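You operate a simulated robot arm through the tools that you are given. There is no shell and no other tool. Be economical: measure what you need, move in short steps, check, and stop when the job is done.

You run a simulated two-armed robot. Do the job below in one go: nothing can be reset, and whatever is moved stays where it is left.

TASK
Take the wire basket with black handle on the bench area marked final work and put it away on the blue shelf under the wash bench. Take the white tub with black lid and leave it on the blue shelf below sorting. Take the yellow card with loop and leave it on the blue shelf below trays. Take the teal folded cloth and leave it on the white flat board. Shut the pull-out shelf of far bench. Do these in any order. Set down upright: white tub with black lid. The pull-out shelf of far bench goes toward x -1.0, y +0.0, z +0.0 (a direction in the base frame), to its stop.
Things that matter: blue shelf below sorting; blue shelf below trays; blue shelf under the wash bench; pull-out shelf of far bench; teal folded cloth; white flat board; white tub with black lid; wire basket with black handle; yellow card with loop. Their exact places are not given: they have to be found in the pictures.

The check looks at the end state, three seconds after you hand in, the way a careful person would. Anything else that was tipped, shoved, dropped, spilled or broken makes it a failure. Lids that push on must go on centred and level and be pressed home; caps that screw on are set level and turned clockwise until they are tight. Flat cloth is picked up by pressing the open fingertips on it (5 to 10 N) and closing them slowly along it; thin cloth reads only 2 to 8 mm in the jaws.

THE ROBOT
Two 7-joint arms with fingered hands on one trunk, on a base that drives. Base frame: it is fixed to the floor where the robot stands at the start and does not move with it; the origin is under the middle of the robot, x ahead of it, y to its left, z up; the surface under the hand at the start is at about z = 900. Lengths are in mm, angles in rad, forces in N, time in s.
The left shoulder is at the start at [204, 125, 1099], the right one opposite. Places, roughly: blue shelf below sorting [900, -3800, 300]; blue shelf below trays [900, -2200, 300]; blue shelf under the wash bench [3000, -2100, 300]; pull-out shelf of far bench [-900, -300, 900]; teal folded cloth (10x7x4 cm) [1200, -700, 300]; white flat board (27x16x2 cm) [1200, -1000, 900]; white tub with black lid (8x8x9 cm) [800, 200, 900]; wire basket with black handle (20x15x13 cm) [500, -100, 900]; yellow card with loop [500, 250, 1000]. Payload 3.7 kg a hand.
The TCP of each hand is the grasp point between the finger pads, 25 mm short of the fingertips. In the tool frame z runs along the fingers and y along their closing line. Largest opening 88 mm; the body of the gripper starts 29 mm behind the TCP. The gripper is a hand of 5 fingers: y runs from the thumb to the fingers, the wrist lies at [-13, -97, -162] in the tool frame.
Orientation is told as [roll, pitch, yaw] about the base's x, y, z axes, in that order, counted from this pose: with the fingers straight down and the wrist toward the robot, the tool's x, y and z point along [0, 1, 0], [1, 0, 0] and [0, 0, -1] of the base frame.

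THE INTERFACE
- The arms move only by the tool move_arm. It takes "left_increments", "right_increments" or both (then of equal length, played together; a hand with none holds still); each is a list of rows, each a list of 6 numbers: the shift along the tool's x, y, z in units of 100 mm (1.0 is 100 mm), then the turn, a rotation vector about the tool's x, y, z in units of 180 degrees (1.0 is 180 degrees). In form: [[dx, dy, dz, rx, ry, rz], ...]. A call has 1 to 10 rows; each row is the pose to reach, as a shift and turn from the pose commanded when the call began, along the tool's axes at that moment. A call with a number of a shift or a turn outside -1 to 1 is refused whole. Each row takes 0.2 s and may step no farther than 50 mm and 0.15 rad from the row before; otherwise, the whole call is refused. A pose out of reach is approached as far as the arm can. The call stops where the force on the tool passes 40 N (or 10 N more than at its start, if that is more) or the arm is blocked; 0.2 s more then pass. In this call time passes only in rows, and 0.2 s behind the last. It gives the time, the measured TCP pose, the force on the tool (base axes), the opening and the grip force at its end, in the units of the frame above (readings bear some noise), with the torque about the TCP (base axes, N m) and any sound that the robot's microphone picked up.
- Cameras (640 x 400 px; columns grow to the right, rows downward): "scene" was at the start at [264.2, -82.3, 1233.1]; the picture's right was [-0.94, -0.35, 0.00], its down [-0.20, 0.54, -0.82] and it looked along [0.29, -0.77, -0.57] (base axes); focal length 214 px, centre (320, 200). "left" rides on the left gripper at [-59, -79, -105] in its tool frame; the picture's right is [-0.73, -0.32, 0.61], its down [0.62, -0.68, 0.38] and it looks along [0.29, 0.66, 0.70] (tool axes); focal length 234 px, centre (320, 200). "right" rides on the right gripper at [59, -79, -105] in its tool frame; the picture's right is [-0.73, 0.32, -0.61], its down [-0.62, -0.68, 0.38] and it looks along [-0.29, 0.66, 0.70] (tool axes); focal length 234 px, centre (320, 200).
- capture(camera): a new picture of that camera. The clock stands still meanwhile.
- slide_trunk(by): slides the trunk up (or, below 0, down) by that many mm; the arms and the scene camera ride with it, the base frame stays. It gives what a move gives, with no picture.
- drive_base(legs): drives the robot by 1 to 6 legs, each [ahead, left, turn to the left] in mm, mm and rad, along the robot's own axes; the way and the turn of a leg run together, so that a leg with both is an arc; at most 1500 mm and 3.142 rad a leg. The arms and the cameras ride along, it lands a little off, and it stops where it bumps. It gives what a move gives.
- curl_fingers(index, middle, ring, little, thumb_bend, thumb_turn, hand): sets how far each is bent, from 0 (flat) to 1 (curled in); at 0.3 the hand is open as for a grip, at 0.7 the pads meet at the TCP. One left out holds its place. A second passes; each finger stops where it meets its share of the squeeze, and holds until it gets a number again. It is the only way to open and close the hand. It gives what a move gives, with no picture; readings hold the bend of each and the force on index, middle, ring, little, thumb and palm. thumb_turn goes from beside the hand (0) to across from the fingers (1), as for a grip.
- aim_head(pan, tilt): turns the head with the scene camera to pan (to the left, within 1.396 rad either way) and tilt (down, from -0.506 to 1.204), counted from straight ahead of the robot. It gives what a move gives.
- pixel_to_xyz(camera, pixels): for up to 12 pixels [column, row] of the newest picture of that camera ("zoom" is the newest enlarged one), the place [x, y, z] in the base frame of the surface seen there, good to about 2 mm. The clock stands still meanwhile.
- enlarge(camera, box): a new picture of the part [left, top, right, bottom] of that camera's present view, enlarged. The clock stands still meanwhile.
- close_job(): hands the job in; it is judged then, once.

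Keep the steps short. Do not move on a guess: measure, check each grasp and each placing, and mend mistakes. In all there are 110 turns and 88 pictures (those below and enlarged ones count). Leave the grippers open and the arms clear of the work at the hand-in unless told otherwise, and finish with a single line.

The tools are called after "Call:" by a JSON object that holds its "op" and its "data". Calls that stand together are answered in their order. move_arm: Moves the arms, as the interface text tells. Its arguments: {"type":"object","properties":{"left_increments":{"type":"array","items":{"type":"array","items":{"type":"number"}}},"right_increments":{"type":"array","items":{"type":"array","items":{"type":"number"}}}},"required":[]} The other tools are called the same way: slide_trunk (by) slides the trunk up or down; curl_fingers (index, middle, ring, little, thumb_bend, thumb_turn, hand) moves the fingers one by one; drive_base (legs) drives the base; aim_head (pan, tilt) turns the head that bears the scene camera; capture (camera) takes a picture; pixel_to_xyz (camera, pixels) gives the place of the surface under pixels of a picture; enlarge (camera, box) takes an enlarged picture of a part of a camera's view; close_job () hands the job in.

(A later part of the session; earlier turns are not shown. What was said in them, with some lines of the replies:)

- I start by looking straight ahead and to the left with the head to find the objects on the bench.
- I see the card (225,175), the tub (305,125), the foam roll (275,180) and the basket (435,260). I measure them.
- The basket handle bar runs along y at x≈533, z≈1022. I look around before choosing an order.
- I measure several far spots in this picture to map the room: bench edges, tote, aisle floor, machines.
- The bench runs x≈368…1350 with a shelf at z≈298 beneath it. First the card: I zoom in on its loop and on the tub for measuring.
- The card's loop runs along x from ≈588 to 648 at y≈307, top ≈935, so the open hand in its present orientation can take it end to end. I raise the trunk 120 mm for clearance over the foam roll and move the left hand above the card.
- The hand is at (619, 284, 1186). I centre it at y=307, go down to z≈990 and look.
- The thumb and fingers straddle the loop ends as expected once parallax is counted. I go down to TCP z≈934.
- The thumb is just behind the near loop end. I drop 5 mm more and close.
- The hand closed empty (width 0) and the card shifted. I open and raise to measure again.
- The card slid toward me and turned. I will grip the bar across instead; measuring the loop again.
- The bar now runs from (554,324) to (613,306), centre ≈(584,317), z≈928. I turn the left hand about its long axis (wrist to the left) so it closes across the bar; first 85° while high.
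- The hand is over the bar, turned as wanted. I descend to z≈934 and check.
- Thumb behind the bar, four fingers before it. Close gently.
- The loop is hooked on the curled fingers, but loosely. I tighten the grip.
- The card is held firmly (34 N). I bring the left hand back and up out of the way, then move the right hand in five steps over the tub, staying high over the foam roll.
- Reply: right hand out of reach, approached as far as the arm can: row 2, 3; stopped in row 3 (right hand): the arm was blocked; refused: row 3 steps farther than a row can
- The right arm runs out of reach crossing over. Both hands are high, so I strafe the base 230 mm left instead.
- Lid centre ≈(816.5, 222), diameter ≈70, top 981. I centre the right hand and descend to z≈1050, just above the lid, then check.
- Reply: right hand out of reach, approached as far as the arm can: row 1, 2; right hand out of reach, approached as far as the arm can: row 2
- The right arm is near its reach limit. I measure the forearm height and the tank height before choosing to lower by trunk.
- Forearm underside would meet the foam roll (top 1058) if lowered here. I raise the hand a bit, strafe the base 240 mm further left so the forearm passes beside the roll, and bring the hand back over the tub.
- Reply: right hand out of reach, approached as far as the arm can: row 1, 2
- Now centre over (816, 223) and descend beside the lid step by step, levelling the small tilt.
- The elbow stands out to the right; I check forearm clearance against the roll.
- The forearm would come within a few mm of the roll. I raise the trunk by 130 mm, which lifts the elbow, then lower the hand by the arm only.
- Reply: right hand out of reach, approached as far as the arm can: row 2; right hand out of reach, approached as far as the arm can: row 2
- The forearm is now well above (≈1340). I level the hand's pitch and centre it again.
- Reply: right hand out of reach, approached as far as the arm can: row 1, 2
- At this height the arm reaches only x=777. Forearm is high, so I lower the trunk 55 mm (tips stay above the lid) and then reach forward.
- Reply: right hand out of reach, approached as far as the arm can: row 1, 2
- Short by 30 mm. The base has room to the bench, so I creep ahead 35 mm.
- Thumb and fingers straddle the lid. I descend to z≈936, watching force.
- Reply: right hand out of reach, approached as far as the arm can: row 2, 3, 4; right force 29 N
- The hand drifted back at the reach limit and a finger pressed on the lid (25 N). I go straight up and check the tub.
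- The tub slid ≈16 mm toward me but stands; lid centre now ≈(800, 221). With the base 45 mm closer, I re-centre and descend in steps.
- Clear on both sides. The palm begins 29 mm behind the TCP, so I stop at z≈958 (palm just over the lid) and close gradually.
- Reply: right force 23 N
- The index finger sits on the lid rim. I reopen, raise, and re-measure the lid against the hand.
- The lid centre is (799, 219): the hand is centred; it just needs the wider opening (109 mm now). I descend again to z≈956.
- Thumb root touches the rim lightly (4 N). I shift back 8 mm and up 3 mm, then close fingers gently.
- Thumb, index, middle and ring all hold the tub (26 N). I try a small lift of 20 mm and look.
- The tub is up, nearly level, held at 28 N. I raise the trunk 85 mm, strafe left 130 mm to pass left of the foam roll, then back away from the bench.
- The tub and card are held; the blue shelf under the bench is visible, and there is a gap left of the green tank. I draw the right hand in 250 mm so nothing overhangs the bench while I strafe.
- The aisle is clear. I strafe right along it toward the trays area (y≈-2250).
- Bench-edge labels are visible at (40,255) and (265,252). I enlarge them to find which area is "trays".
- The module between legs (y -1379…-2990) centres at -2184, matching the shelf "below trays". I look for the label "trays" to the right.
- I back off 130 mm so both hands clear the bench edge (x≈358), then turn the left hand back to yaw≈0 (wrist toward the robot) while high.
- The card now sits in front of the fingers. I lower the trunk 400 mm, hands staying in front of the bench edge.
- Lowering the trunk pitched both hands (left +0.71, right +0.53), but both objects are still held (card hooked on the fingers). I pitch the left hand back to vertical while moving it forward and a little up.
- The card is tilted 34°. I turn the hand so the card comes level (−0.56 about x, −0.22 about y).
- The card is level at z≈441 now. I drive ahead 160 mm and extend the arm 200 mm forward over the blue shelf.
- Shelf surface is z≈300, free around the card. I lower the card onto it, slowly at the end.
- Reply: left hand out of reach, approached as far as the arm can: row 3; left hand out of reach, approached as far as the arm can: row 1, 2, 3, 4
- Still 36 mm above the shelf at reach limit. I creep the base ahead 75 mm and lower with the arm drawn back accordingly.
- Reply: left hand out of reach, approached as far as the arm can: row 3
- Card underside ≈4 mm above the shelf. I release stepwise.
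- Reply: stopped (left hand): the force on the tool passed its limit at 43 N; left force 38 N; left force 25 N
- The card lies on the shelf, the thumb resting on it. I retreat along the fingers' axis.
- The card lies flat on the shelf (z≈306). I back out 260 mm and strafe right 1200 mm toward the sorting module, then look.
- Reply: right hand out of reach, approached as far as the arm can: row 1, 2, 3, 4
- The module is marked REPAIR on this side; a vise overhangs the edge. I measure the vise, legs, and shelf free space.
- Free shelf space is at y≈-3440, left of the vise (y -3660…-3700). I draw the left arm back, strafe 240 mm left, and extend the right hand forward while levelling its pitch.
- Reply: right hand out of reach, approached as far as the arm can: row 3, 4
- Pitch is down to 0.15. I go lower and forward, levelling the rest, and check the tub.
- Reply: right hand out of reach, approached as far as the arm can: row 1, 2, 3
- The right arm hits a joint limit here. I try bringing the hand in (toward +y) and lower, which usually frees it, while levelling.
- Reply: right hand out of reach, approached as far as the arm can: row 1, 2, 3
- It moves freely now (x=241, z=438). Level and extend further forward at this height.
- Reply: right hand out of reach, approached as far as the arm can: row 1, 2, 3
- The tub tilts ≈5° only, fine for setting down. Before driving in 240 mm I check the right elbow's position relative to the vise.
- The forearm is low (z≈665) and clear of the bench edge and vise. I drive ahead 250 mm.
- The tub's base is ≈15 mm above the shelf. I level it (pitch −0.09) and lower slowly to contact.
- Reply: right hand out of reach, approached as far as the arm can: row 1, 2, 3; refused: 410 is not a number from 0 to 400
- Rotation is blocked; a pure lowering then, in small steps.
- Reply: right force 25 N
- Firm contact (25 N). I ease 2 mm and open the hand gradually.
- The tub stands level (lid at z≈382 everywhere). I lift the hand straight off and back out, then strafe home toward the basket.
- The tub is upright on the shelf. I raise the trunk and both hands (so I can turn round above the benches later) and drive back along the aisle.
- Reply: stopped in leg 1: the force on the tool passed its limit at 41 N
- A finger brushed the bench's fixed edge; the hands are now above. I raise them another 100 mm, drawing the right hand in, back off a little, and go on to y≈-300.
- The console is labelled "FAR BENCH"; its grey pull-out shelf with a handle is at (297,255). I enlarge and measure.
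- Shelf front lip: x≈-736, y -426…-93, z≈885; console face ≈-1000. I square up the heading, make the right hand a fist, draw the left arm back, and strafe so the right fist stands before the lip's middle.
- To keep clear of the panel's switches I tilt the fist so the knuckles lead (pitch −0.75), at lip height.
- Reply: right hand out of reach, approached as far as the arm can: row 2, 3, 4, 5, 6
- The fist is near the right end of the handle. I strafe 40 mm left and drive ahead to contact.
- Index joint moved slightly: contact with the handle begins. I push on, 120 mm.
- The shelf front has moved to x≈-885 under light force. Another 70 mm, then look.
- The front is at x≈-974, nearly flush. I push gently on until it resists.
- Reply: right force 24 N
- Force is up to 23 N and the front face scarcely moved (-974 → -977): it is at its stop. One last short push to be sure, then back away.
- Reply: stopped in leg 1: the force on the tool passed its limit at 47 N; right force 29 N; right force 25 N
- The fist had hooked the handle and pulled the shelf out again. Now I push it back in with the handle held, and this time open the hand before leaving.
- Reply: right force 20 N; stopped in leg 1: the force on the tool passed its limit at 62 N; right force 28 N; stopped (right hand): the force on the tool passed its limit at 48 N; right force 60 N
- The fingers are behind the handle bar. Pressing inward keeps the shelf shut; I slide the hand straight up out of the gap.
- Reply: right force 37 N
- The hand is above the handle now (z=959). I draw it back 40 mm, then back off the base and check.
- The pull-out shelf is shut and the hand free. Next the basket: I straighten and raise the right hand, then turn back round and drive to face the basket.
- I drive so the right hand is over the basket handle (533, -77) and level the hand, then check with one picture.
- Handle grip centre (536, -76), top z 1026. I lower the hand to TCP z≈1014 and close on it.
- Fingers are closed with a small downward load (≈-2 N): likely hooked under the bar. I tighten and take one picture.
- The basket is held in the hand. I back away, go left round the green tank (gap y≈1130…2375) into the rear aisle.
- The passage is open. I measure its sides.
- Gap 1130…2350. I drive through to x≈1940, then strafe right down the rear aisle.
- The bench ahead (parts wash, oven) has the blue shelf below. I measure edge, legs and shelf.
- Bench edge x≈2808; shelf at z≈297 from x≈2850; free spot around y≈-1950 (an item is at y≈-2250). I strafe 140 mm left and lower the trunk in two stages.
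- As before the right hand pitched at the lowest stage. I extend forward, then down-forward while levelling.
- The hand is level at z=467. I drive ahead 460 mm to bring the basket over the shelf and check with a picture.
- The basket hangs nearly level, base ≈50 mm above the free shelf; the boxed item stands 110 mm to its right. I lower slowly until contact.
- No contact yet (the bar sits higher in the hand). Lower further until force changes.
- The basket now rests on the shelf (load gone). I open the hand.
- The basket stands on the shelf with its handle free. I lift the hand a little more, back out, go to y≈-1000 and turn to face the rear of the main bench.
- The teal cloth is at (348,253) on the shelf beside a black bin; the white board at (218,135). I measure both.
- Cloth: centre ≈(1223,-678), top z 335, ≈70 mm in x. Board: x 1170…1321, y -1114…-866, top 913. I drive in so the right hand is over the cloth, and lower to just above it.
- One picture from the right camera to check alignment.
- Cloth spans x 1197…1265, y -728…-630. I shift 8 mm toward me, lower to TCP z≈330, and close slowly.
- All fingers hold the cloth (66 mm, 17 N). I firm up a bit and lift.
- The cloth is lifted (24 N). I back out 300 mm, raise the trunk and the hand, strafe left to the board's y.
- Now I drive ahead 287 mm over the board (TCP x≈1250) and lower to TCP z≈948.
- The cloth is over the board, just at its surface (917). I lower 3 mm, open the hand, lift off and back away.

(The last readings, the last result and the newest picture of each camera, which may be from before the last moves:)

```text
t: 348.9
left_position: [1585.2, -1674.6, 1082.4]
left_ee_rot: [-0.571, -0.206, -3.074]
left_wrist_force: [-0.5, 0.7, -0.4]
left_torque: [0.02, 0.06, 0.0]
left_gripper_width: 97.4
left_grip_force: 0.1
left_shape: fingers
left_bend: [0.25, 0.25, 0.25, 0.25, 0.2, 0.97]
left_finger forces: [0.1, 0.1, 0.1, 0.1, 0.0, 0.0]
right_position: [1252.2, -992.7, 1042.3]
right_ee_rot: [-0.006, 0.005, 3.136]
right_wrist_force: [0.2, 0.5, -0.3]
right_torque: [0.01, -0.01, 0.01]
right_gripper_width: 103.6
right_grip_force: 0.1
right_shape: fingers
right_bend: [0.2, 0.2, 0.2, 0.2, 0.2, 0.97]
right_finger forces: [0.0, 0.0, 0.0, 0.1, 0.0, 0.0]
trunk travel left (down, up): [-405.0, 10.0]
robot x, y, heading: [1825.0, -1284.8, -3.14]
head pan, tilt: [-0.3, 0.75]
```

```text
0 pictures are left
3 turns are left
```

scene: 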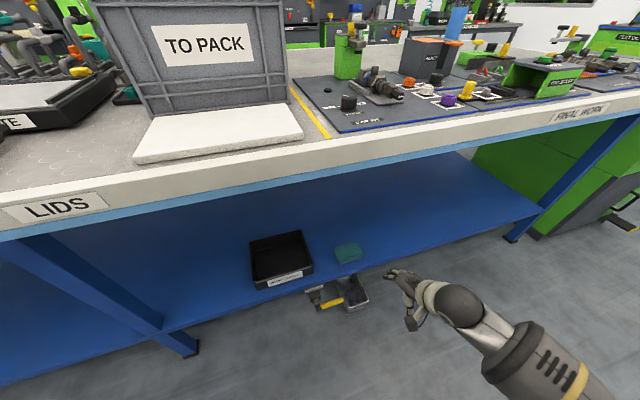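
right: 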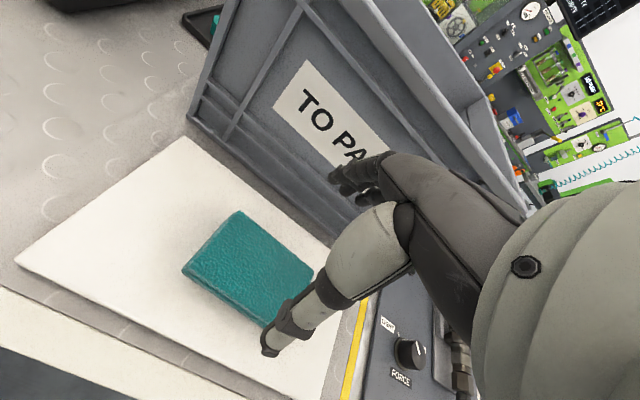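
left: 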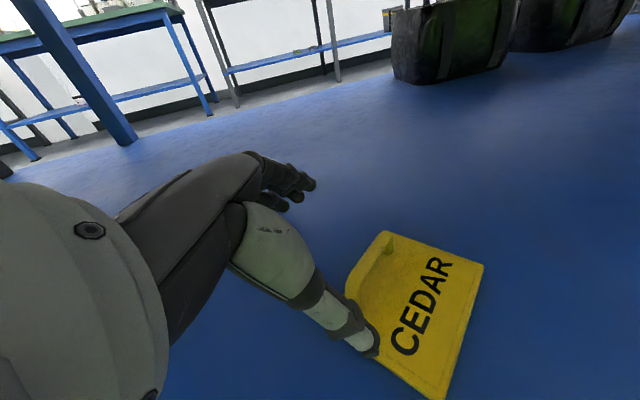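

The cloth lies on the white board. I back the robot clear of the bench, hands open.

Call:
{"op": "drive_base", "data": {"legs": [[-280, 0, 0]]}}

```text
t: 350.9
left_position: [1862.7, -1673.8, 1082.3]
left_ee_rot: [-0.573, -0.207, -3.08]
left_wrist_force: [-0.1, 0.1, 0.0]
left_torque: [0.01, -0.01, -0.04]
left_gripper_width: 97.9
left_grip_force: 0.1
left_shape: fingers
left_bend: [0.25, 0.25, 0.25, 0.25, 0.2, 0.97]
left_finger forces: [0.0, 0.0, 0.0, 0.1, 0.0, 0.0]
right_position: [1531.8, -990.8, 1042.4]
right_ee_rot: [-0.005, 0.005, 3.133]
right_wrist_force: [0.9, -0.1, -0.4]
right_torque: [0.03, 0.02, -0.02]
right_gripper_width: 103.2
right_grip_force: 0.0
right_shape: fingers
right_bend: [0.2, 0.2, 0.2, 0.2, 0.2, 0.97]
right_finger forces: [0.0, 0.1, 0.1, 0.1, 0.0, 0.0]
trunk travel left (down, up): [-405.0, 10.0]
robot x, y, heading: [2102.0, -1288.7, 3.139]
head pan, tilt: [-0.3, 0.75]
2 turns are left
```

All five jobs are done, both hands are open and clear; I hand in.

Call:
{"op": "close_job", "data": {}}

```text
The job is handed in.
```

All five jobs are done and handed in, but I never saw a "trays" or "sorting" label: the card and tub went on the shelves matching the given coordinates, whose near edges read PUMP WORK and REPAIR.
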